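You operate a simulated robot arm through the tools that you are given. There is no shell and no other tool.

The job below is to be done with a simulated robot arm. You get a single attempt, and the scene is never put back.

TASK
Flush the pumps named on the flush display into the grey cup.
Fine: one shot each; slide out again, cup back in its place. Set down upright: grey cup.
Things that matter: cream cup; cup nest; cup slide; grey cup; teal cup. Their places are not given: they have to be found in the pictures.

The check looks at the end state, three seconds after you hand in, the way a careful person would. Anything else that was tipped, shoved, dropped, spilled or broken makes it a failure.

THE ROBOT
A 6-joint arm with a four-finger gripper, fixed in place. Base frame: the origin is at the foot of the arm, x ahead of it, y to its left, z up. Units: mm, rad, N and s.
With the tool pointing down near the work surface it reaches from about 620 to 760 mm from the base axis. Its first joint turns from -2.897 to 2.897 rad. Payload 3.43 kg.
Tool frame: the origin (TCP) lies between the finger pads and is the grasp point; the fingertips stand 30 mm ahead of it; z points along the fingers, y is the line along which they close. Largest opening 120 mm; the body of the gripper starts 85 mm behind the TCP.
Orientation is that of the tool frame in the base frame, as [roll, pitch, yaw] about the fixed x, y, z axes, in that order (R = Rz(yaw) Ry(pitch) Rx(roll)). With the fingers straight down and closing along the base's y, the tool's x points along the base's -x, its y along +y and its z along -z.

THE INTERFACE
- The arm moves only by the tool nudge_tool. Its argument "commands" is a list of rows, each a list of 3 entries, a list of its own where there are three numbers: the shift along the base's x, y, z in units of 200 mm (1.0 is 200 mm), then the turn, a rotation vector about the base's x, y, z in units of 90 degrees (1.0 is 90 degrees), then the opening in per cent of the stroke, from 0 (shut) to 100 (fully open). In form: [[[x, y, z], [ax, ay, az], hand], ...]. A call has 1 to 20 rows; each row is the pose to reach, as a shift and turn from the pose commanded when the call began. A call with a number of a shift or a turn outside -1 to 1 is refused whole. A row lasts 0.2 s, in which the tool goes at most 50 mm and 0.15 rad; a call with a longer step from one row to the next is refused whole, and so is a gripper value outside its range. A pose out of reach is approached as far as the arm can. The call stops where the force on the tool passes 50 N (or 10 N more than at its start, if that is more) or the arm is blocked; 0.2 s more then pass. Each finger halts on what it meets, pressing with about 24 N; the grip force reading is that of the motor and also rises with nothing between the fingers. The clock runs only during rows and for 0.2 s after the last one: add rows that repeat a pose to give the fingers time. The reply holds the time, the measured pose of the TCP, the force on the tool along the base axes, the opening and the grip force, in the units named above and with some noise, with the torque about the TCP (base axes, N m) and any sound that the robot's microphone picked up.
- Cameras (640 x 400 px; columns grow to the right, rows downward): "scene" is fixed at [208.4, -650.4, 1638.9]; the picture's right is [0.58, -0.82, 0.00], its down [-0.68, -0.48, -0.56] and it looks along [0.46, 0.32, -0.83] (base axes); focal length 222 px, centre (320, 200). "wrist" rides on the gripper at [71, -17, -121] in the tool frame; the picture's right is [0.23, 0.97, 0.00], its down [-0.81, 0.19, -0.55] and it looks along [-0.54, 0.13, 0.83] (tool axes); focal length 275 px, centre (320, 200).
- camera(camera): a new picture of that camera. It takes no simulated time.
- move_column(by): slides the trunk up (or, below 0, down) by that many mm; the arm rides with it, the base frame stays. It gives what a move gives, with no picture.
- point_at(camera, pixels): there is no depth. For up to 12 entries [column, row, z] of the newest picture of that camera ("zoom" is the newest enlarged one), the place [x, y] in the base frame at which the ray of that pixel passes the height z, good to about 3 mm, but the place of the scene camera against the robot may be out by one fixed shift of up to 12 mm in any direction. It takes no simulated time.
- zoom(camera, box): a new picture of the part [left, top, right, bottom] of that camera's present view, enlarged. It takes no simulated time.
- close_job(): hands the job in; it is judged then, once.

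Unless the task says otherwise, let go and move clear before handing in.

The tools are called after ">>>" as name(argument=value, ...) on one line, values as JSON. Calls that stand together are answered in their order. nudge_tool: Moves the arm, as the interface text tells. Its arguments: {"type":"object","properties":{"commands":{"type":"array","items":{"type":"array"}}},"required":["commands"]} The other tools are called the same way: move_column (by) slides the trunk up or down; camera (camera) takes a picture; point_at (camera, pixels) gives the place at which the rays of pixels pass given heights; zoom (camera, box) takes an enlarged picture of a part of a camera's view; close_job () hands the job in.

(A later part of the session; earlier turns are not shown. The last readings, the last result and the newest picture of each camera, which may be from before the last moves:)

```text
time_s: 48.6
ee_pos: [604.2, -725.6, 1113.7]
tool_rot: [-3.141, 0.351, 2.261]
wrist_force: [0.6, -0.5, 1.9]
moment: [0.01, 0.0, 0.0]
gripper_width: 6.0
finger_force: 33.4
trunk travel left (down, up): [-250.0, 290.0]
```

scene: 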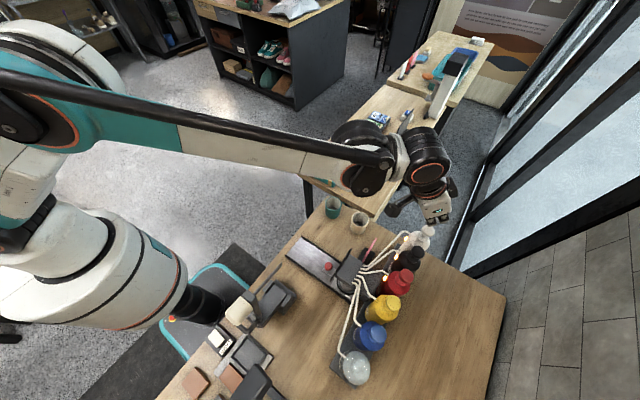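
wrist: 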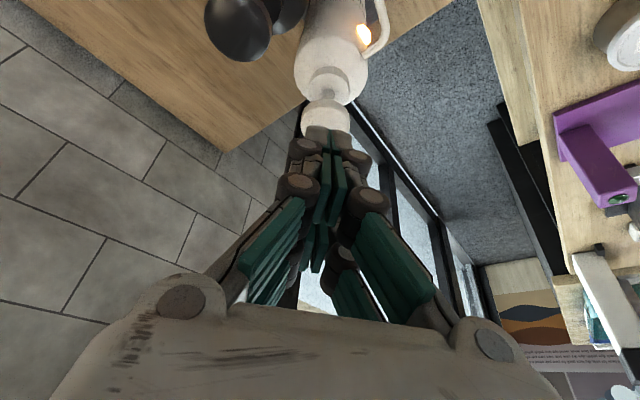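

Light contact (1.9 N). Pressing further in 3 mm steps.

>>> nudge_tool(commands=[[[0, 0, -0.015], [0, 0, 0], 0], [[0, 0, -0.03], [0, 0, 0], 0], [[0, 0, -0.03], [0, 0, 0], 0]])

>>> zoom(camera="scene", box=[400, 200, 460, 250])

>>> zoom(camera="wrist", box=[270, 70, 390, 190])

```text
time_s: 49.4
ee_pos: [603.4, -726.5, 1108.0]
tool_rot: [3.141, 0.351, 2.26]
wrist_force: [-0.5, 3.0, 6.4]
moment: [0.11, -0.03, -0.02]
gripper_width: 6.0
finger_force: 33.5
trunk travel left (down, up): [-250.0, 290.0]
```

```text
8.00 times, centred on (430, 225) of scene
```

zoom: 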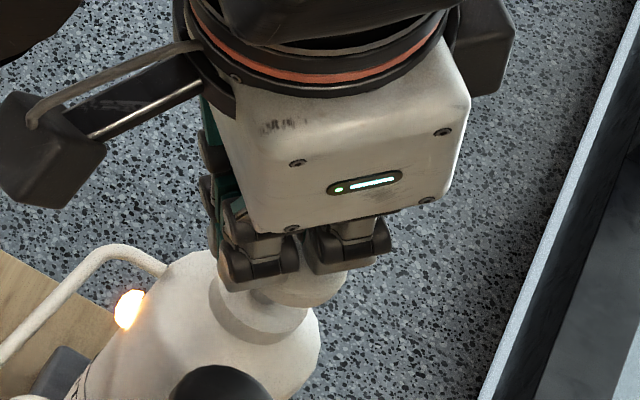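

```text
3.33 times, centred on (330, 130) of wrist
```

zoom: 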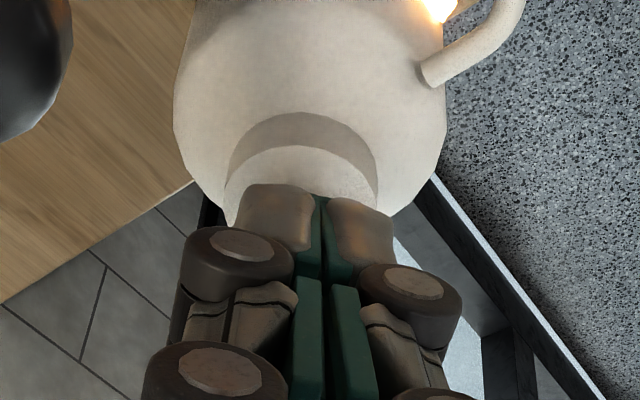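

The head is moving down with a spring force of ~6 N. Continuing the same stroke.

>>> nudge_tool(commands=[[[0, 0, -0.015], [0, 0, 0], 0], [[0, 0, -0.03], [0, 0, 0], 0], [[0, 0, -0.045], [0, 0, 0], 0], [[0, 0, -0.045], [0, 0, 0], 0]])

>>> zoom(camera="scene", box=[400, 200, 460, 250])

```text
time_s: 50.4
ee_pos: [603.6, -725.2, 1100.4]
tool_rot: [-3.14, 0.355, 2.26]
wrist_force: [0.6, 0.9, 29.8]
moment: [-0.02, -0.11, -0.01]
gripper_width: 6.0
finger_force: 33.9
trunk travel left (down, up): [-250.0, 290.0]
```

```text
8.00 times, centred on (430, 225) of scene
```

zoom: 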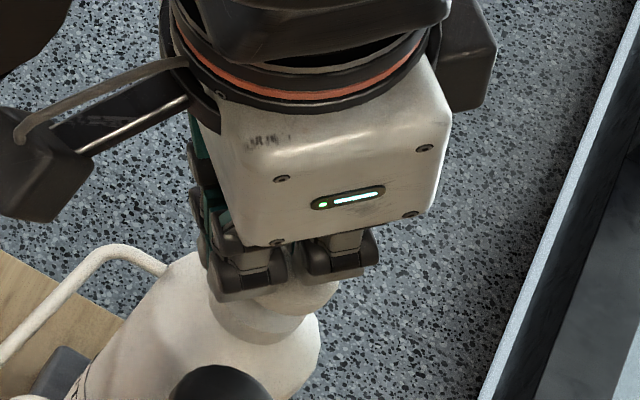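

The force jumped to 30 N (bottom of stroke) and the white pump's lamp, previously at (130,308), has gone out: shot registered. Lifting straight up.

>>> nudge_tool(commands=[[[0, 0, 0.05], [0, 0, 0], 0], [[0, 0, 0.15], [0, 0, 0], 0], [[0, 0, 0.3], [0, 0, 0], 0], [[0, 0, 0.35], [0, 0, 0], 0], [[0, 0, 0.35], [0, 0, 0], 0]])

>>> camera(camera="wrist")

>>> zoom(camera="scene", box=[310, 200, 460, 310])

```text
time_s: 51.6
ee_pos: [604.4, -726.5, 1165.8]
tool_rot: [-3.141, 0.351, 2.261]
wrist_force: [-0.2, 0.6, 0.2]
moment: [0.02, -0.03, 0.04]
gripper_width: 0.0
finger_force: 34.1
trunk travel left (down, up): [-250.0, 290.0]
```

```text
taken
```

wrist: 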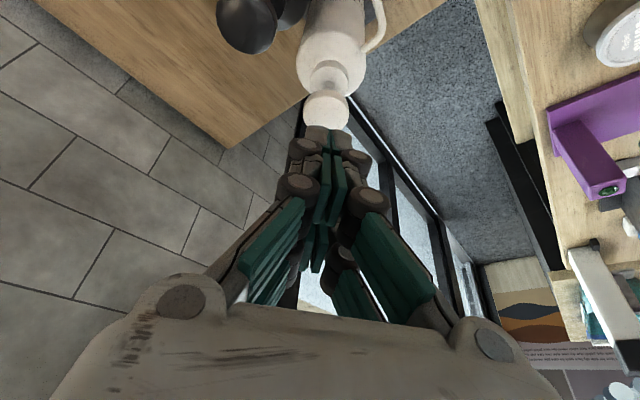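

```text
3.64 times, centred on (385, 255) of scene
```

zoom: 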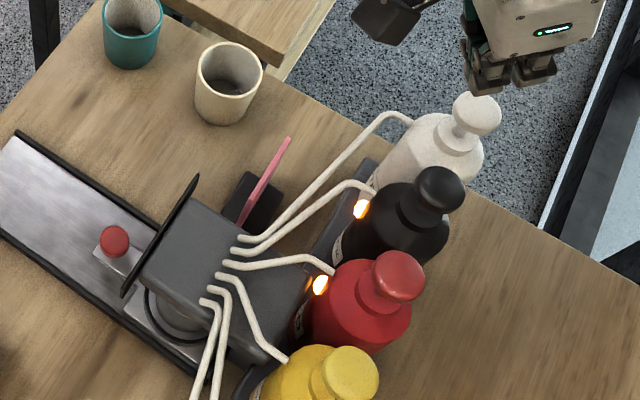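

White lamp is off, black and red lamps remain lit, and the white head sprang back. Moving −74 mm in x to over the black head with the same orientation.

>>> nudge_tool(commands=[[[-0.15, 0, 0], [0, 0, 0], 0], [[-0.3, 0, 0], [0, 0, 0], 0], [[-0.37, 0, 0], [0, 0, 0], 0], [[-0.37, 0, -0.08], [0, 0, 0], 0], [[-0.37, 0, -0.08], [0, 0, 0], 0]])

>>> zoom(camera="wrist", box=[250, 50, 410, 190])

>>> zoom(camera="scene", box=[380, 210, 450, 270])

```text
time_s: 52.8
ee_pos: [529.3, -724.8, 1150.6]
tool_rot: [-3.141, 0.351, 2.26]
wrist_force: [0.0, -0.1, 0.0]
moment: [-0.02, 0.0, 0.01]
gripper_width: 0.0
finger_force: 33.5
trunk travel left (down, up): [-250.0, 290.0]
```

```text
2.86 times, centred on (330, 120) of wrist
```

zoom: 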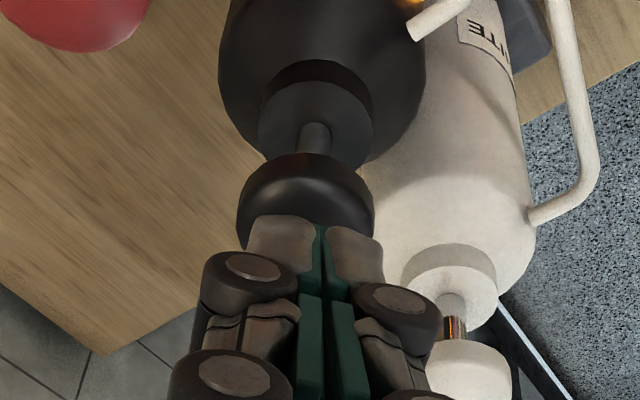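

```text
6.67 times, centred on (415, 240) of scene
```

zoom: 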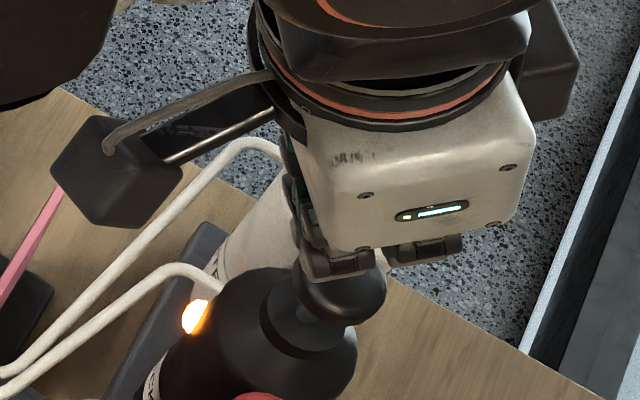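

Aligned over the black head the same way as for white. Lowering and pressing in one stroke.

>>> nudge_tool(commands=[[[0.002, -0.004, -0.08], [0, 0, 0], 0], [[0.002, -0.004, -0.15], [0, 0, 0], 0], [[0.002, -0.004, -0.17], [0, 0, 0], 0], [[0.002, -0.004, -0.19], [0, 0, 0], 0], [[0.002, -0.004, -0.205], [0, 0, 0], 0], [[0.002, -0.004, -0.22], [0, 0, 0], 0], [[0.002, -0.004, -0.235], [0, 0, 0], 0], [[0.002, -0.004, -0.235], [0, 0, 0], 0]])

>>> zoom(camera="scene", box=[380, 210, 450, 270])

```text
time_s: 54.6
ee_pos: [529.5, -726.3, 1104.3]
tool_rot: [-3.139, 0.351, 2.261]
wrist_force: [0.4, -0.4, 8.1]
moment: [0.03, 0.0, 0.01]
gripper_width: 6.2
finger_force: 33.6
trunk travel left (down, up): [-250.0, 290.0]
```

```text
6.67 times, centred on (415, 240) of scene
```

zoom: 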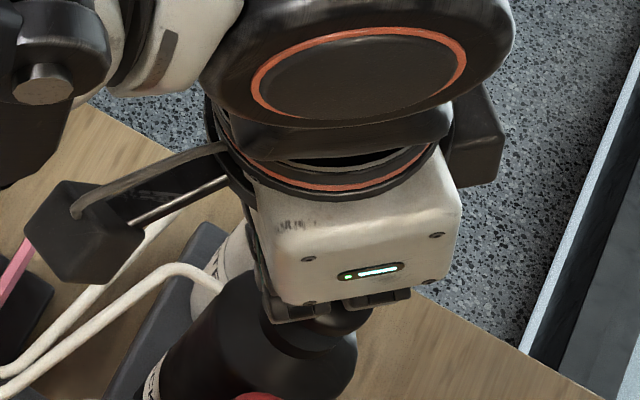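

Black lamp is already out at 8 N; I'll complete the stroke to the bottom (same depth as white) before releasing.

>>> nudge_tool(commands=[[[0, 0, -0.01], [0, 0, 0], 0], [[0, 0, -0.02], [0, 0, 0], 0], [[0, 0, -0.02], [0, 0, 0], 0]])

```text
time_s: 55.4
ee_pos: [530.3, -725.7, 1102.9]
tool_rot: [-3.141, 0.351, 2.261]
wrist_force: [-1.0, -0.2, 17.4]
moment: [-0.04, 0.02, 0.01]
gripper_width: 6.1
finger_force: 33.0
trunk travel left (down, up): [-250.0, 290.0]
```

17 N indicates the bottom stop is reached. Lifting and moving to the red head (−73.5 mm in x).

>>> nudge_tool(commands=[[[0, 0, 0.05], [0, 0, 0], 0], [[0, 0, 0.15], [0, 0, 0], 0], [[0, 0, 0.32], [0, 0, 0], 0], [[-0.15, 0, 0.32], [0, 0, 0], 0], [[-0.3, 0, 0.32], [0, 0, 0], 0], [[-0.3675, 0, 0.32], [0, 0, 0], 0], [[-0.3675, 0, 0.24], [0, 0, 0], 0], [[-0.3675, 0, 0.24], [0, 0, 0], 0]])

>>> zoom(camera="wrist", box=[250, 50, 410, 190])

>>> zoom(camera="scene", box=[320, 210, 450, 310])

```text
time_s: 57.2
ee_pos: [457.0, -726.1, 1148.1]
tool_rot: [3.14, 0.349, 2.26]
wrist_force: [-0.9, 0.1, -1.1]
moment: [0.02, -0.01, 0.02]
gripper_width: 0.2
finger_force: 33.2
trunk travel left (down, up): [-250.0, 290.0]
```

```text
2.86 times, centred on (330, 120) of wrist
```

zoom: 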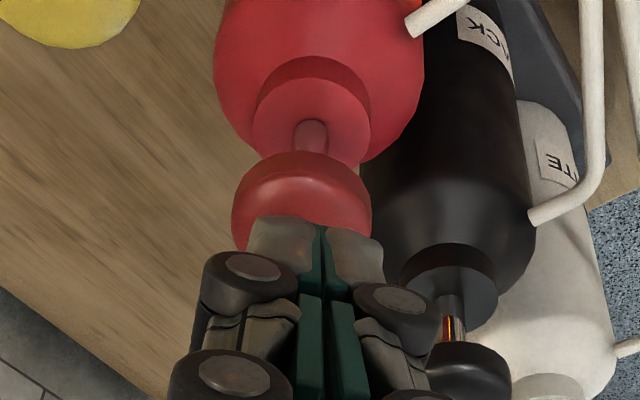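

```text
4.00 times, centred on (385, 260) of scene
```

zoom: 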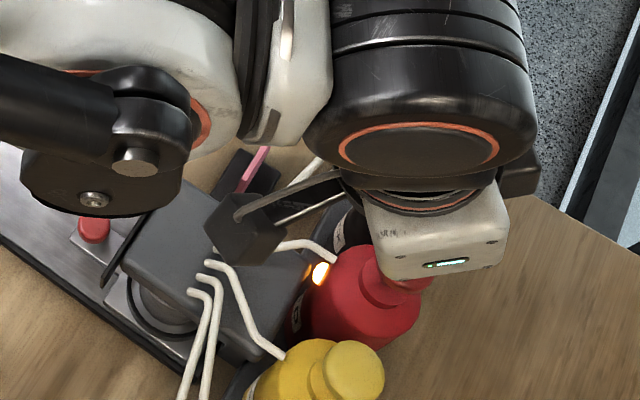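

Aligned over the red head; its lamp is still lit. Pressing with the same stroke to TCP ≈1102.

>>> nudge_tool(commands=[[[0, 0, -0.08], [0, 0, 0], 0], [[0, 0, -0.14], [0, 0, 0], 0], [[0, 0, -0.16], [0, 0, 0], 0], [[0, 0, -0.18], [0, 0, 0], 0], [[0, 0, -0.195], [0, 0, 0], 0], [[0, 0, -0.21], [0, 0, 0], 0], [[0, 0, -0.225], [0, 0, 0], 0], [[0, 0, -0.235], [0, 0, 0], 0], [[0, 0, -0.235], [0, 0, 0], 0]])

>>> zoom(camera="scene", box=[320, 210, 450, 310])

```text
time_s: 59.2
ee_pos: [455.0, -727.7, 1101.9]
tool_rot: [3.14, 0.351, 2.26]
wrist_force: [-0.8, 0.2, 13.8]
moment: [0.0, 0.02, -0.01]
gripper_width: 6.1
finger_force: 33.1
trunk travel left (down, up): [-250.0, 290.0]
```

```text
4.00 times, centred on (385, 260) of scene
```

zoom: 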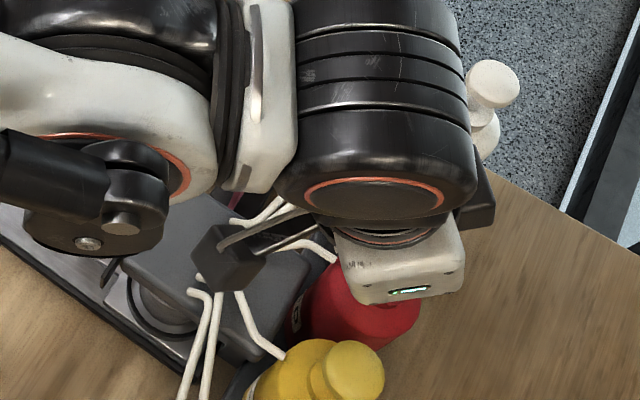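

The red lamp is out at 14 N. Lifting clear.

>>> nudge_tool(commands=[[[0, 0, 0.05], [0, 0, 0], 0], [[0, 0, 0.15], [0, 0, 0], 0], [[0, 0, 0.35], [0, 0, 0], 0], [[0, 0.05, 0.5], [0, 0, 0], 0], [[0, 0.25, 0.6], [0, 0, 0], 0], [[0, 0.45, 0.7], [0, 0, 0], 0], [[0, 0.68, 0.75], [0, 0, 0], 0], [[0, 0.9, 0.75], [0, 0, 0], 20], [[0, 0.9, 0.75], [0, 0, 0], 40]])

>>> camera(camera="wrist")

>>> camera(camera="scene")

```text
time_s: 61.2
ee_pos: [457.5, -547.0, 1253.8]
tool_rot: [-3.141, 0.35, 2.26]
wrist_force: [0.6, -0.7, 0.6]
moment: [-0.01, -0.04, 0.02]
gripper_width: 47.9
finger_force: 0.0
trunk travel left (down, up): [-250.0, 290.0]
```

```text
taken
```

wrist: 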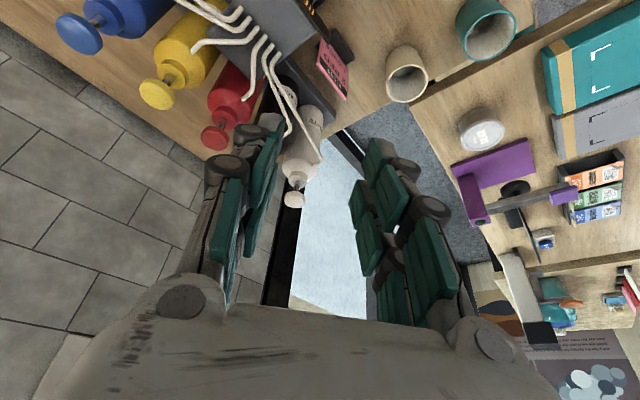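

```text
taken
```

scene: 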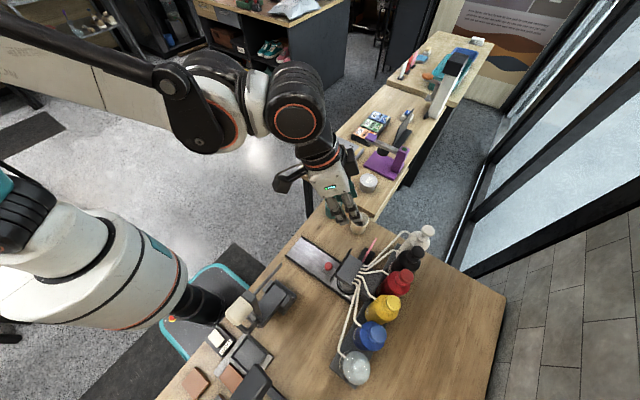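

All three lamps are off and bottles stand as before. Returning to the slide: rotating back toward −y and positioning above the knob with the 30° tilt.

>>> nudge_tool(commands=[[[-0.02, 0.05, -0.1], [0, 0, -0.09], 50], [[-0.05, 0.1, -0.25], [0, 0, -0.18], 50], [[-0.08, 0.18, -0.4], [0, 0, -0.27], 50], [[-0.11, 0.26, -0.55], [0, 0, -0.36], 50], [[-0.145, 0.335, -0.7], [0, 0, -0.44], 50], [[-0.145, 0.335, -0.77], [0, 0, -0.44], 50], [[-0.145, 0.335, -0.77], [0, 0, -0.44], 50]])

>>> camera(camera="wrist")

```text
time_s: 62.8
ee_pos: [427.0, -482.0, 1097.9]
tool_rot: [3.141, 0.35, 1.569]
wrist_force: [0.6, -0.9, 0.3]
moment: [-0.01, 0.02, 0.02]
gripper_width: 60.1
finger_force: 0.0
trunk travel left (down, up): [-250.0, 290.0]
```

```text
taken
```

wrist: 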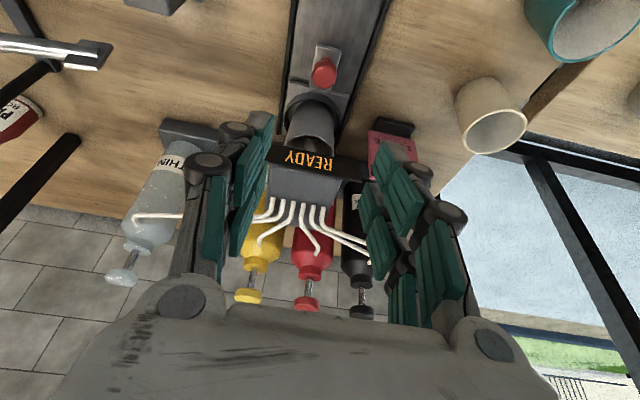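

The display now reads READY. Tilting to 30° and lowering toward the knob.

>>> nudge_tool(commands=[[[0.004, 0, -0.2], [-0.054, 0, 0], 50], [[0.006, -0.01, -0.4], [-0.108, 0, 0], 50], [[0.006, -0.018, -0.61], [-0.108, 0, 0], 50], [[0.006, -0.018, -0.61], [-0.108, 0, 0], 50]])

>>> camera(camera="wrist")

>>> point_at(camera="wrist", pixels=[[320, 122, 885]])

```text
time_s: 63.8
ee_pos: [428.6, -485.2, 975.7]
tool_rot: [-3.141, 0.52, 1.57]
wrist_force: [0.1, -0.4, -0.9]
moment: [0.05, 0.0, 0.02]
gripper_width: 60.0
finger_force: 0.1
trunk travel left (down, up): [-250.0, 290.0]
```

```text
taken
```

wrist: 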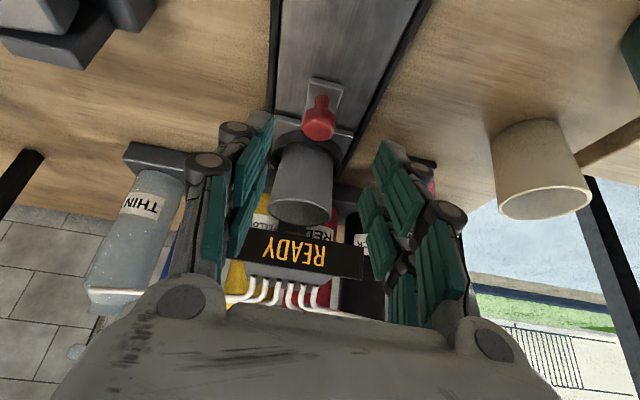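

```text
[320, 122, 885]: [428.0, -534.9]
```

Cup upright, knob at (320,120) → (428,-535). Approaching along the tool axis and gripping it.

>>> nudge_tool(commands=[[[0, -0.07, -0.13], [0, 0, 0], 50], [[0, -0.14, -0.26], [0, 0, 0], 50], [[0, -0.215, -0.385], [0, 0, 0], 50], [[0, -0.215, -0.385], [0, 0, 0], 30], [[0, -0.215, -0.385], [0, 0, 0], 15], [[0, -0.215, -0.385], [0, 0, 0], 5], [[0, -0.215, -0.385], [0, 0, 0], 5]])

>>> camera(camera="wrist")

```text
time_s: 65.4
ee_pos: [427.4, -526.9, 899.1]
tool_rot: [-3.141, 0.521, 1.57]
wrist_force: [-6.9, 0.8, 1.4]
moment: [-0.36, 0.23, -0.14]
gripper_width: 25.4
finger_force: 45.2
trunk travel left (down, up): [-250.0, 290.0]
```

```text
taken
```

wrist: 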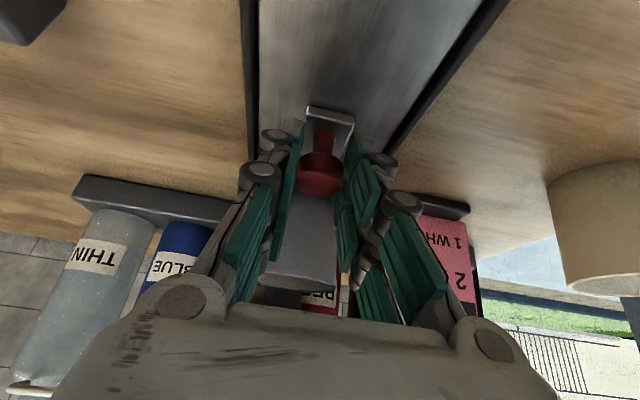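

Knob gripped at 25.4 mm. Pulling the slide out gently (the cup holds liquid now).

>>> nudge_tool(commands=[[[-0.004, 0.005, 0], [0, 0, 0], 5], [[-0.004, 0.02, 0], [0, 0, 0], 5], [[-0.004, 0.045, 0], [0, 0, 0], 5], [[-0.004, 0.075, 0], [0, 0, 0], 5], [[-0.004, 0.105, 0], [0, 0, 0], 5], [[-0.004, 0.135, 0], [0, 0, 0], 5], [[-0.004, 0.165, 0], [0, 0, 0], 5], [[-0.004, 0.19, 0], [0, 0, 0], 5], [[-0.004, 0.205, 0], [0, 0, 0], 5], [[-0.004, 0.21, 0], [0, 0, 0], 5]])

>>> camera(camera="wrist")

>>> zoom(camera="scene", box=[290, 210, 390, 300])

```text
time_s: 67.6
ee_pos: [426.8, -486.2, 900.2]
tool_rot: [-3.138, 0.519, 1.569]
wrist_force: [-11.3, -0.5, -0.4]
moment: [-1.03, 0.07, 0.0]
gripper_width: 25.2
finger_force: 44.8
trunk travel left (down, up): [-250.0, 290.0]
```

```text
taken
```

wrist: 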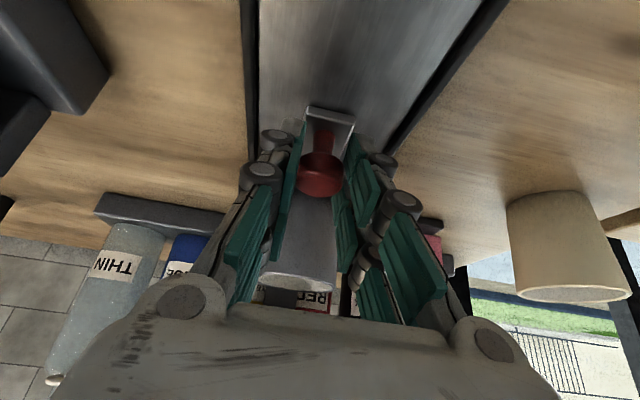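

```text
4.44 times, centred on (340, 255) of scene
```

zoom: 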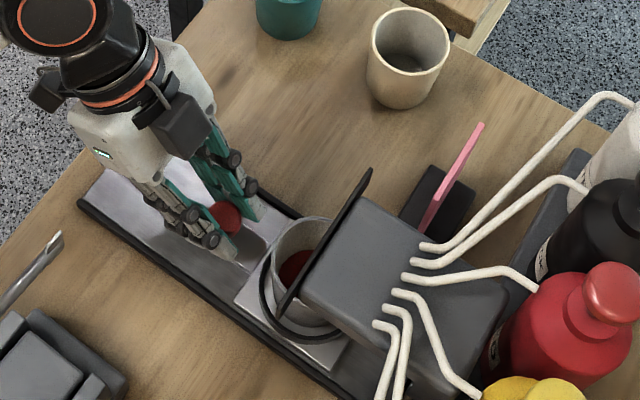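

The slide is coming out and red liquid shows in the upright cup. I'll release, go vertical, and regrip for the rest of the pull since the tilted pose runs out of reach closer in.

>>> nudge_tool(commands=[[[-0.006, 0, 0], [0, 0, 0], 5], [[-0.006, 0, 0], [0, 0, 0], 30], [[-0.006, 0, 0], [0, 0, 0], 50], [[0, 0.05, 0.09], [0, 0, 0], 50], [[0, 0.1, 0.18], [0, 0, 0], 50], [[0, 0.17, 0.3], [0, 0, 0], 50], [[0, 0.17, 0.35], [0, 0, 0], 50]])

>>> nudge_tool(commands=[[[0, -0.02, 0], [0.08, 0, 0], 50], [[0, -0.08, 0], [0.16, 0, 0], 50], [[0, -0.14, 0], [0.25, 0, 0], 50], [[0, -0.2, 0], [0.333, 0, 0], 50], [[0, -0.2, 0], [0.333, 0, 0], 50]])

>>> camera(camera="wrist")

```text
time_s: 69.2
ee_pos: [428.3, -449.8, 969.3]
tool_rot: [3.14, 0.519, 1.568]
wrist_force: [0.1, 0.1, -0.3]
moment: [0.05, -0.01, 0.0]
gripper_width: 60.1
finger_force: 0.2
trunk travel left (down, up): [-250.0, 290.0]
```

```text
time_s: 70.4
ee_pos: [429.0, -490.7, 969.1]
tool_rot: [-3.139, -0.005, 1.569]
wrist_force: [0.5, -0.6, 0.1]
moment: [0.0, 0.01, 0.04]
gripper_width: 60.1
finger_force: 0.1
trunk travel left (down, up): [-250.0, 290.0]
```

```text
taken
```

wrist: 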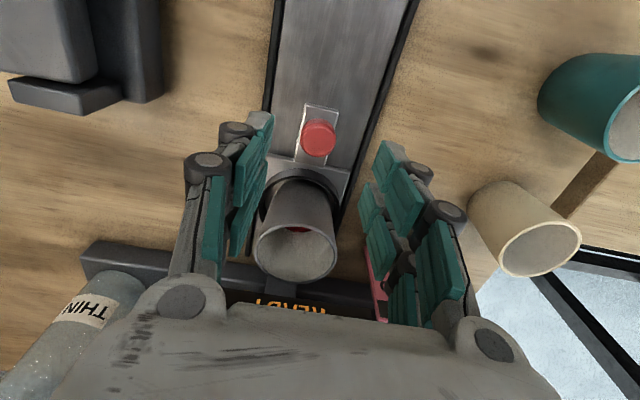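

Knob is now at ≈(428.4,-497). Descending vertically and regripping.

>>> nudge_tool(commands=[[[-0.005, -0.03, -0.1], [0, 0, 0], 50], [[-0.005, -0.03, -0.25], [0, 0, 0], 50], [[-0.005, -0.03, -0.355], [0, 0, 0], 50], [[-0.005, -0.03, -0.355], [0, 0, 0], 50], [[-0.005, -0.03, -0.355], [0, 0, 0], 30], [[-0.005, -0.03, -0.355], [0, 0, 0], 15], [[-0.005, -0.03, -0.355], [0, 0, 0], 5], [[-0.005, -0.03, -0.355], [0, 0, 0], 5]])

>>> camera(camera="wrist")

```text
time_s: 72.2
ee_pos: [428.4, -496.7, 898.1]
tool_rot: [-3.139, -0.004, 1.569]
wrist_force: [-4.8, 0.8, -7.6]
moment: [-0.1, 0.11, 0.01]
gripper_width: 25.6
finger_force: 44.6
trunk travel left (down, up): [-250.0, 290.0]
```

```text
taken
```

wrist: 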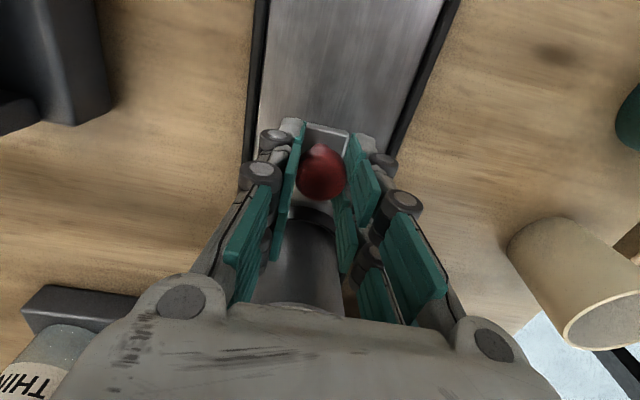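

Gripped. Pulling out ~105 mm gently.

>>> nudge_tool(commands=[[[-0.004, 0.005, -0.003], [0, 0, 0], 5], [[-0.004, 0.02, -0.003], [0, 0, 0], 5], [[-0.004, 0.045, -0.003], [0, 0, 0], 5], [[-0.004, 0.08, -0.003], [0, 0, 0], 5], [[-0.004, 0.115, -0.003], [0, 0, 0], 5], [[-0.004, 0.15, -0.003], [0, 0, 0], 5], [[-0.004, 0.185, -0.003], [0, 0, 0], 5], [[-0.004, 0.22, -0.003], [0, 0, 0], 5], [[-0.004, 0.255, -0.003], [0, 0, 0], 5], [[-0.004, 0.29, -0.003], [0, 0, 0], 5], [[-0.004, 0.325, -0.003], [0, 0, 0], 5], [[-0.004, 0.36, -0.003], [0, 0, 0], 5], [[-0.004, 0.395, -0.003], [0, 0, 0], 5], [[-0.004, 0.43, -0.003], [0, 0, 0], 5], [[-0.004, 0.465, -0.003], [0, 0, 0], 5], [[-0.004, 0.495, -0.003], [0, 0, 0], 5], [[-0.004, 0.515, -0.003], [0, 0, 0], 5], [[-0.004, 0.525, -0.003], [0, 0, 0], 5], [[-0.004, 0.525, -0.003], [0, 0, 0], 5]])

>>> camera(camera="wrist")

>>> zoom(camera="scene", box=[270, 210, 370, 290])

```text
time_s: 76.2
ee_pos: [428.0, -389.5, 896.9]
tool_rot: [-3.139, -0.001, 1.568]
wrist_force: [24.6, -0.3, 16.7]
moment: [-0.05, -0.49, -0.13]
gripper_width: 25.3
finger_force: 44.6
trunk travel left (down, up): [-250.0, 290.0]
```

```text
taken
```

wrist: 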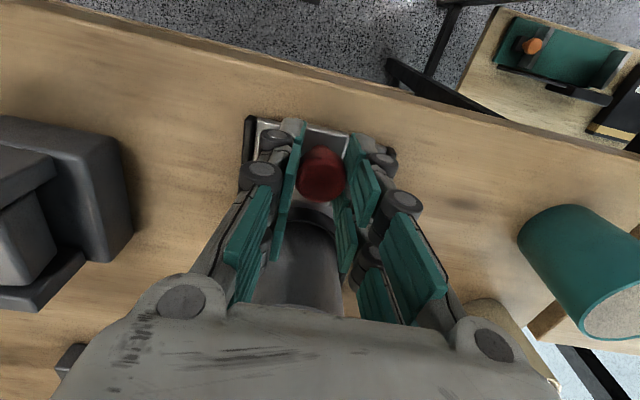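

```text
5.00 times, centred on (320, 250) of scene
```

zoom: 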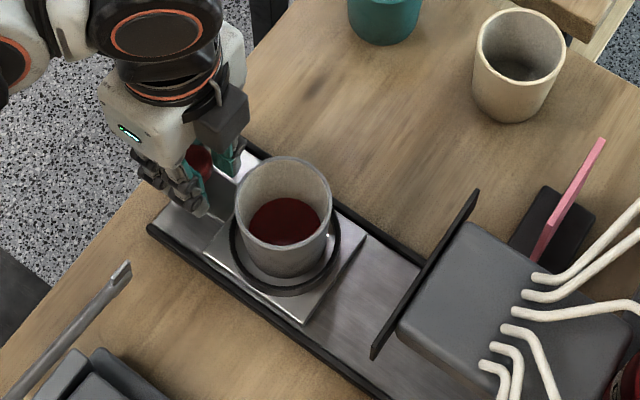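

Nearly out, with red liquid steady in the upright cup. Correcting x by +2.5 mm and pulling the last ~10 mm to the stop.

>>> nudge_tool(commands=[[[0.012, 0.01, 0.006], [0, 0, 0], 5], [[0.012, 0.02, 0.006], [0, 0, 0], 5], [[0.012, 0.03, 0.006], [0, 0, 0], 5], [[0.012, 0.04, 0.006], [0, 0, 0], 5], [[0.012, 0.045, 0.006], [0, 0, 0], 5], [[0.012, 0.045, 0.006], [0, 0, 0], 5]])

```text
time_s: 77.6
ee_pos: [427.4, -384.6, 899.0]
tool_rot: [-3.139, -0.004, 1.568]
wrist_force: [-16.1, 1.1, -28.8]
moment: [-0.02, 0.24, 0.05]
gripper_width: 25.5
finger_force: 45.0
trunk travel left (down, up): [-250.0, 290.0]
```

>>> nudge_tool(commands=[[[-0.0045, 0.005, -0.004], [0, 0, 0], 5], [[-0.0045, 0.015, -0.004], [0, 0, 0], 5], [[-0.0045, 0.025, -0.004], [0, 0, 0], 5], [[-0.0045, 0.035, -0.004], [0, 0, 0], 5], [[-0.0045, 0.035, -0.004], [0, 0, 0], 5]])

>>> zoom(camera="scene", box=[270, 210, 370, 290])

```text
time_s: 78.8
ee_pos: [428.5, -378.8, 897.4]
tool_rot: [-3.141, 0.0, 1.568]
wrist_force: [-3.3, -19.8, 20.8]
moment: [-0.5, 0.01, -0.02]
gripper_width: 25.4
finger_force: 45.0
trunk travel left (down, up): [-250.0, 290.0]
```

```text
5.00 times, centred on (320, 250) of scene
```

zoom: 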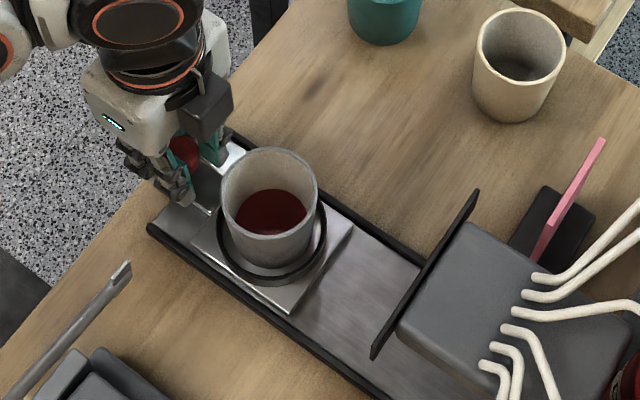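

Fy −20 N at y≈-379: the slide is at its outer stop, where it started. Releasing the knob and rising.

>>> nudge_tool(commands=[[[0, -0.005, 0], [0, 0, 0], 5], [[0, -0.005, 0], [0, 0, 0], 30], [[0, -0.005, 0], [0, 0, 0], 50], [[0, -0.005, 0.15], [0, 0, 0], 50], [[0, -0.005, 0.35], [0, 0, 0], 60], [[0, -0.005, 0.55], [0, 0, 0], 80], [[0, -0.005, 0.6], [0, 0, 0], 80]])

>>> camera(camera="wrist")

>>> zoom(camera="wrist", box=[230, 80, 400, 260])

```text
time_s: 80.4
ee_pos: [429.1, -376.3, 1019.1]
tool_rot: [-3.14, -0.002, 1.569]
wrist_force: [-1.4, 0.1, 0.1]
moment: [-0.01, -0.02, 0.01]
gripper_width: 95.9
finger_force: 0.0
trunk travel left (down, up): [-250.0, 290.0]
```

```text
taken
```

wrist: 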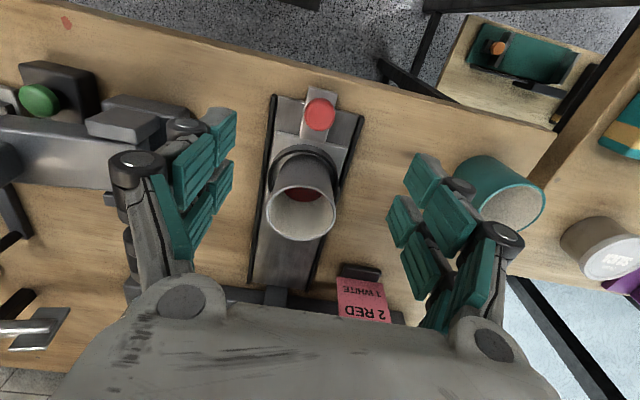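

```text
2.22 times, centred on (315, 170) of wrist
```

zoom: 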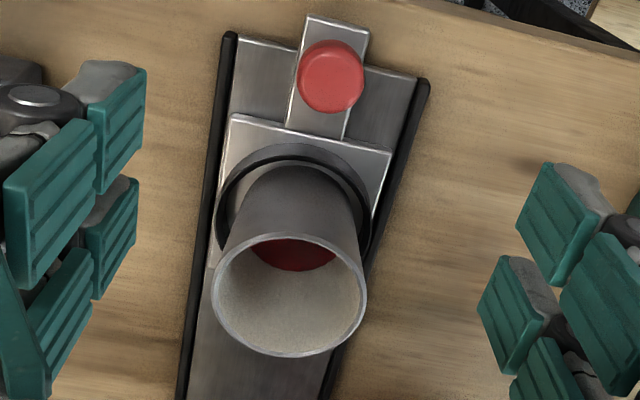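

Slide fully out. Moving above the cup and measuring its rim.

>>> nudge_tool(commands=[[[0, -0.15, 0], [0, 0, 0], 80], [[0, -0.3, 0], [0, 0, 0], 80], [[0, -0.42, 0], [0, 0, 0], 80], [[0, -0.42, 0], [0, 0, 0], 80]])

>>> zoom(camera="wrist", box=[240, 60, 400, 190])

```text
time_s: 81.4
ee_pos: [428.7, -460.0, 1019.7]
tool_rot: [-3.139, -0.004, 1.57]
wrist_force: [0.0, 0.9, -1.4]
moment: [0.0, 0.0, 0.02]
gripper_width: 95.8
finger_force: 0.2
trunk travel left (down, up): [-250.0, 290.0]
```

```text
3.08 times, centred on (320, 125) of wrist
```

zoom: 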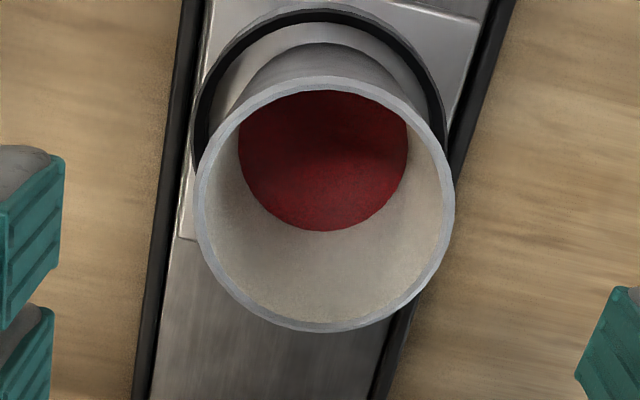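

>>> point_at(camera="wrist", pixels=[[321.5, 126.6, 928], [321.5, 126.6, 924]])

```text
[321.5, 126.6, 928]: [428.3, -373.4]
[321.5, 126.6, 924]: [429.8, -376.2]
```

>>> point_at(camera="zoom", pixels=[[324.5, 205, 928], [324.5, 205, 922], [194, 205, 928], [455, 205, 928]])

```text
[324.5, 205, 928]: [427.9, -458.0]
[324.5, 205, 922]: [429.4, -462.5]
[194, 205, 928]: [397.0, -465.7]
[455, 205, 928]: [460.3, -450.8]
```

Cup centre ≈(428,-459), right under the TCP. Descending to z≈907 and gripping.

>>> nudge_tool(commands=[[[0, 0.003, -0.15], [0, 0, 0], 80], [[0, 0.003, -0.3], [0, 0, 0], 80], [[0, 0.003, -0.45], [0, 0, 0], 80], [[0, 0.003, -0.56], [0, 0, 0], 80], [[0, 0.003, -0.56], [0, 0, 0], 80]])

>>> camera(camera="wrist")

```text
time_s: 82.6
ee_pos: [428.1, -461.8, 906.6]
tool_rot: [-3.14, -0.004, 1.569]
wrist_force: [-0.4, -0.9, -0.2]
moment: [0.05, -0.02, 0.0]
gripper_width: 96.0
finger_force: 0.1
trunk travel left (down, up): [-250.0, 290.0]
```

```text
taken
```

wrist: 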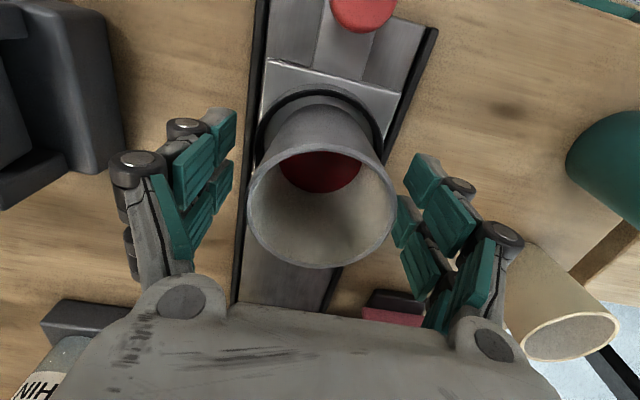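

>>> nudge_tool(commands=[[[0, 0, 0], [0, 0, 0], 65], [[0, 0, 0], [0, 0, 0], 55], [[0, 0, 0], [0, 0, 0], 45], [[0, 0, 0], [0, 0, 0], 40], [[0, 0, 0], [0, 0, 0], 40], [[0, 0, 0], [0, 0, 0], 40]])

>>> camera(camera="wrist")

```text
time_s: 84.0
ee_pos: [428.9, -462.6, 906.7]
tool_rot: [-3.139, -0.003, 1.569]
wrist_force: [0.2, 0.6, 0.7]
moment: [0.04, -0.01, -0.03]
gripper_width: 60.8
finger_force: 23.9
trunk travel left (down, up): [-250.0, 290.0]
```

```text
taken
```

wrist: 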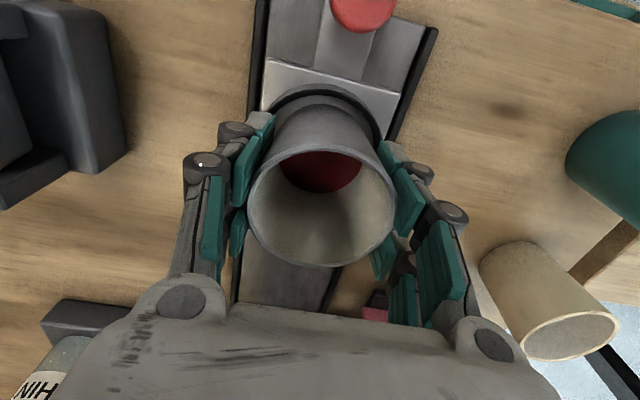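

Gripped at 60.8 mm. Lifting straight up slowly.

>>> nudge_tool(commands=[[[0, 0, 0.01], [0, 0, 0], 40], [[0, 0, 0.03], [0, 0, 0], 40], [[0, 0, 0.06], [0, 0, 0], 40], [[0, 0, 0.1], [0, 0, 0], 40], [[0, 0, 0.14], [0, 0, 0], 40], [[0, 0, 0.18], [0, 0, 0], 40], [[0, 0, 0.21], [0, 0, 0], 40], [[0, 0, 0.23], [0, 0, 0], 40], [[0, 0, 0.24], [0, 0, 0], 40], [[0, 0, 0.24], [0, 0, 0], 40]])

>>> camera(camera="wrist")

```text
time_s: 86.2
ee_pos: [427.9, -460.9, 953.7]
tool_rot: [-3.139, -0.003, 1.569]
wrist_force: [0.1, 0.1, -0.5]
moment: [0.02, 0.02, -0.01]
gripper_width: 60.7
finger_force: 24.2
trunk travel left (down, up): [-250.0, 290.0]
```

```text
taken
```

wrist: 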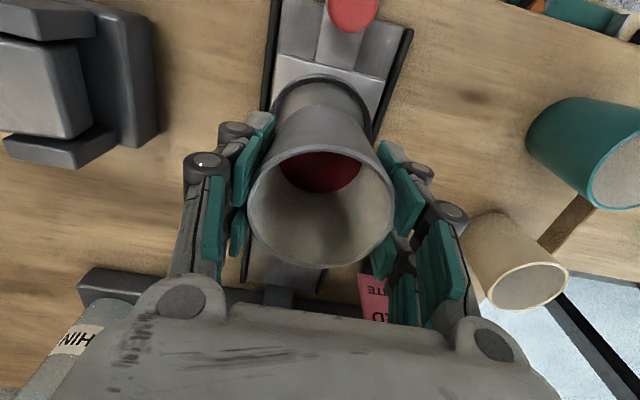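

Lifted cleanly. Carrying slowly back to the original spot (cup centre ≈(542.5,-476)).

>>> nudge_tool(commands=[[[0.01, -0.001, 0], [0, 0, 0], 40], [[0.03, -0.004, 0], [0, 0, 0], 40], [[0.06, -0.009, 0], [0, 0, 0], 40], [[0.1, -0.015, 0], [0, 0, 0], 40], [[0.14, -0.021, 0], [0, 0, 0], 40], [[0.18, -0.027, 0], [0, 0, 0], 40], [[0.22, -0.033, 0], [0, 0, 0], 40], [[0.26, -0.039, 0], [0, 0, 0], 40], [[0.3, -0.045, 0], [0, 0, 0], 40], [[0.34, -0.051, 0], [0, 0, 0], 40], [[0.38, -0.057, 0], [0, 0, 0], 40], [[0.42, -0.063, 0], [0, 0, 0], 40], [[0.46, -0.069, 0], [0, 0, 0], 40], [[0.5, -0.075, 0], [0, 0, 0], 40], [[0.53, -0.08, 0], [0, 0, 0], 40], [[0.555, -0.083, 0], [0, 0, 0], 40], [[0.568, -0.085, 0], [0, 0, 0], 40], [[0.5725, -0.085, 0], [0, 0, 0], 40], [[0.5725, -0.085, 0], [0, 0, 0], 40]])

>>> camera(camera="wrist")

>>> zoom(camera="scene", box=[290, 190, 390, 270])

```text
time_s: 90.2
ee_pos: [542.8, -477.9, 953.7]
tool_rot: [-3.14, -0.005, 1.569]
wrist_force: [0.0, -1.3, -1.4]
moment: [-0.03, 0.0, 0.0]
gripper_width: 60.4
finger_force: 24.7
trunk travel left (down, up): [-250.0, 290.0]
```

```text
taken
```

wrist: 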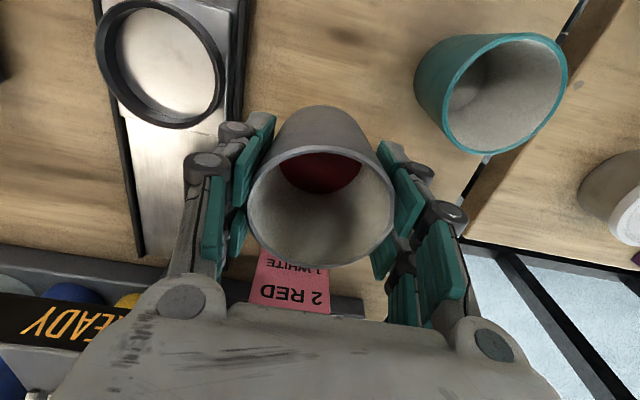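

```text
5.00 times, centred on (340, 230) of scene
```

zoom: 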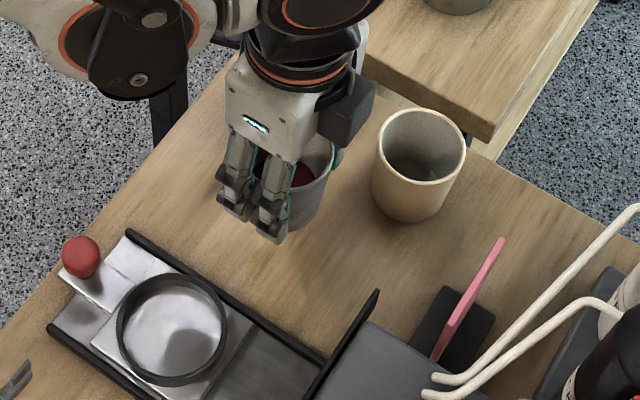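

Positioned over the original spot, nothing near. Lowering gently to just above the table.

>>> nudge_tool(commands=[[[0, 0, -0.01], [0, 0, 0], 40], [[0, 0, -0.03], [0, 0, 0], 40], [[0, 0, -0.06], [0, 0, 0], 40], [[0, 0, -0.1], [0, 0, 0], 40], [[0, 0, -0.14], [0, 0, 0], 40], [[0, 0, -0.18], [0, 0, 0], 40], [[0, 0, -0.21], [0, 0, 0], 40], [[0, 0, -0.23], [0, 0, 0], 40], [[0, 0, -0.245], [0, 0, 0], 40], [[0, 0, -0.25], [0, 0, 0], 40], [[0, 0, -0.255], [0, 0, 0], 40], [[0, 0, -0.255], [0, 0, 0], 40]])

>>> zoom(camera="scene", box=[300, 200, 370, 260])

```text
time_s: 92.8
ee_pos: [543.2, -475.5, 903.1]
tool_rot: [-3.14, -0.003, 1.568]
wrist_force: [0.2, -0.1, -1.0]
moment: [0.03, 0.0, 0.0]
gripper_width: 60.4
finger_force: 23.9
trunk travel left (down, up): [-250.0, 290.0]
```

```text
6.67 times, centred on (335, 230) of scene
```

zoom: 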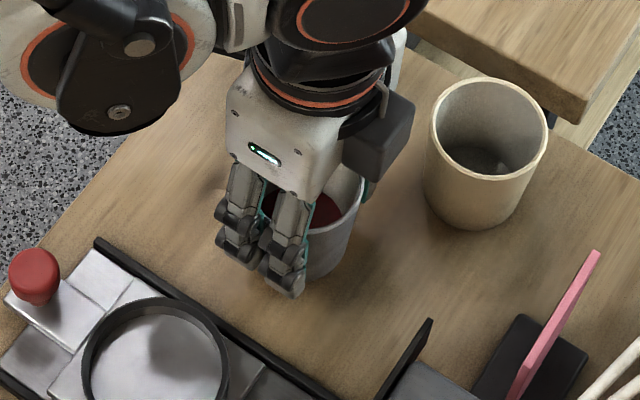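

No contact yet at z=903. Stepping down 1 mm per row until the table is felt.

>>> nudge_tool(commands=[[[0, 0, -0.005], [0, 0, 0], 40], [[0, 0, -0.01], [0, 0, 0], 40], [[0, 0, -0.015], [0, 0, 0], 40], [[0, 0, -0.015], [0, 0, 0], 40]])

```text
time_s: 93.8
ee_pos: [543.1, -478.2, 900.3]
tool_rot: [-3.139, -0.002, 1.569]
wrist_force: [0.3, 1.2, -0.4]
moment: [-0.02, -0.01, -0.01]
gripper_width: 60.3
finger_force: 23.7
trunk travel left (down, up): [-250.0, 290.0]
```

>>> nudge_tool(commands=[[[0, 0, -0.005], [0, 0, 0], 40], [[0, 0, -0.01], [0, 0, 0], 40], [[0, 0, -0.01], [0, 0, 0], 40]])

```text
time_s: 94.6
ee_pos: [543.1, -476.9, 897.6]
tool_rot: [-3.14, -0.005, 1.568]
wrist_force: [0.2, 0.3, -0.6]
moment: [-0.01, -0.01, 0.0]
gripper_width: 60.5
finger_force: 23.6
trunk travel left (down, up): [-250.0, 290.0]
```

Still no contact at 897.6 (the narrower width suggests I hold the cup a bit lower). Continuing in 1 mm steps.

>>> nudge_tool(commands=[[[0, 0, -0.005], [0, 0, 0], 40], [[0, 0, -0.01], [0, 0, 0], 40], [[0, 0, -0.015], [0, 0, 0], 40], [[0, 0, -0.015], [0, 0, 0], 40]])

>>> zoom(camera="wrist", box=[240, 60, 400, 190])

```text
time_s: 95.6
ee_pos: [541.7, -478.0, 894.6]
tool_rot: [-3.139, -0.005, 1.569]
wrist_force: [0.2, -0.3, -0.7]
moment: [0.01, 0.02, 0.0]
gripper_width: 60.1
finger_force: 24.0
trunk travel left (down, up): [-250.0, 290.0]
```

```text
3.08 times, centred on (320, 125) of wrist
```

zoom: 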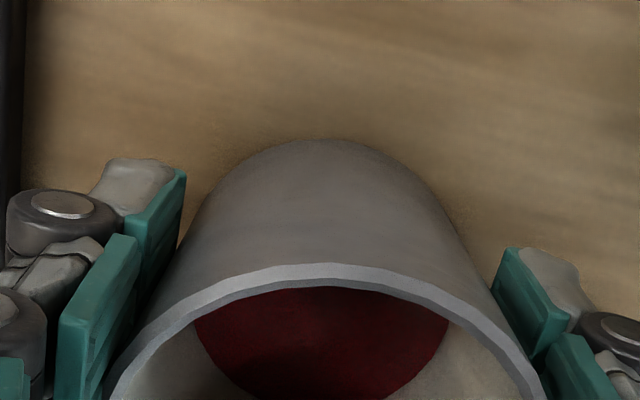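

>>> nudge_tool(commands=[[[0, 0, -0.005], [0, 0, 0], 40], [[0, 0, -0.01], [0, 0, 0], 40], [[0, 0, -0.01], [0, 0, 0], 40]])

>>> zoom(camera="scene", box=[315, 215, 355, 250])

```text
time_s: 96.4
ee_pos: [542.0, -476.6, 891.3]
tool_rot: [-3.14, -0.002, 1.57]
wrist_force: [-0.2, -1.0, -0.1]
moment: [0.0, -0.01, 0.03]
gripper_width: 59.9
finger_force: 24.0
trunk travel left (down, up): [-250.0, 290.0]
```

```text
11.43 times, centred on (335, 232) of scene
```

zoom: 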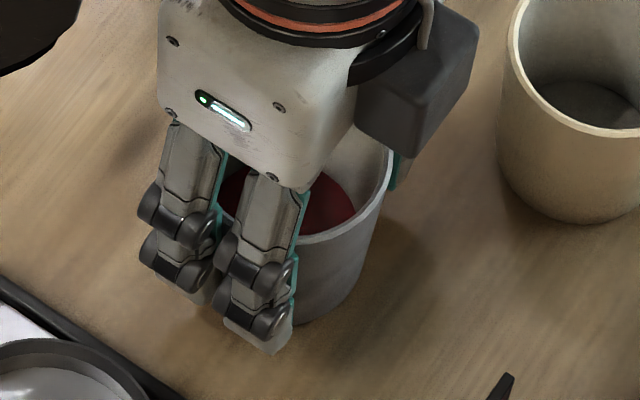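

>>> zoom(camera="wrist", box=[240, 60, 400, 250])

>>> point_at(camera="zoom", pixels=[[320, 135, 851], [320, 135, 861], [320, 215, 920], [320, 215, 912]])

```text
2.11 times, centred on (320, 155) of wrist
```

zoom: 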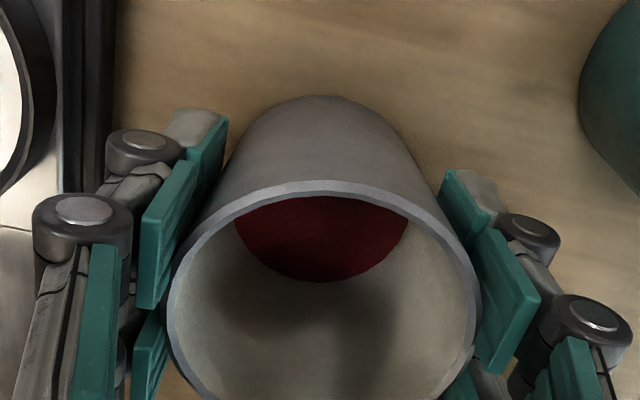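

```text
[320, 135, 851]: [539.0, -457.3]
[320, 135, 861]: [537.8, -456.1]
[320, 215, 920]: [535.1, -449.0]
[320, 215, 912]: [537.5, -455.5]
```

>>> zoom(camera="scene", box=[270, 180, 450, 300])

>>> nudge_tool(commands=[[[0, 0, 0], [0, 0, 0], 40], [[0, 0, 0], [0, 0, 0], 40]])

>>> camera(camera="wrist")

```text
3.33 times, centred on (360, 240) of scene
```

zoom: 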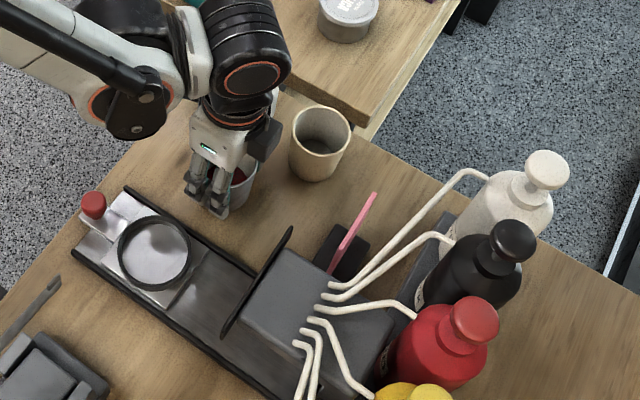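

```text
time_s: 97.0
ee_pos: [543.2, -476.6, 892.9]
tool_rot: [-3.141, -0.004, 1.568]
wrist_force: [-0.9, 0.0, -0.5]
moment: [-0.01, 0.0, 0.0]
gripper_width: 60.3
finger_force: 23.7
trunk travel left (down, up): [-250.0, 290.0]
```

```text
taken
```

wrist: 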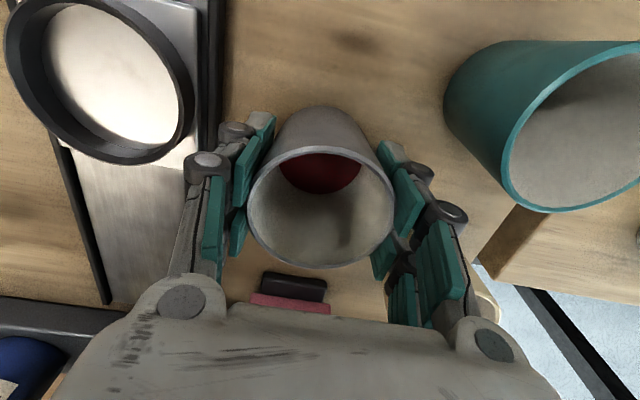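

Comparing with the first grasp, the rim is ~7% larger now: I hold the cup ~7 mm lower on its body, so contact is expected around TCP z≈891. Continuing in tiny steps.

>>> nudge_tool(commands=[[[0, 0, -0.004], [0, 0, 0], 40], [[0, 0, -0.008], [0, 0, 0], 40], [[0, 0, -0.008], [0, 0, 0], 40]])

```text
time_s: 97.8
ee_pos: [542.6, -476.5, 891.8]
tool_rot: [-3.14, -0.004, 1.569]
wrist_force: [-0.3, 0.1, -1.0]
moment: [-0.01, -0.01, -0.02]
gripper_width: 60.4
finger_force: 23.8
trunk travel left (down, up): [-250.0, 290.0]
```

>>> nudge_tool(commands=[[[0, 0, -0.005], [0, 0, 0], 40], [[0, 0, -0.01], [0, 0, 0], 40], [[0, 0, -0.01], [0, 0, 0], 40]])

```text
time_s: 98.6
ee_pos: [543.8, -476.5, 890.3]
tool_rot: [3.141, -0.002, 1.568]
wrist_force: [3.7, -0.3, 7.1]
moment: [-0.02, -0.16, -0.02]
gripper_width: 60.5
finger_force: 24.0
trunk travel left (down, up): [-250.0, 290.0]
```

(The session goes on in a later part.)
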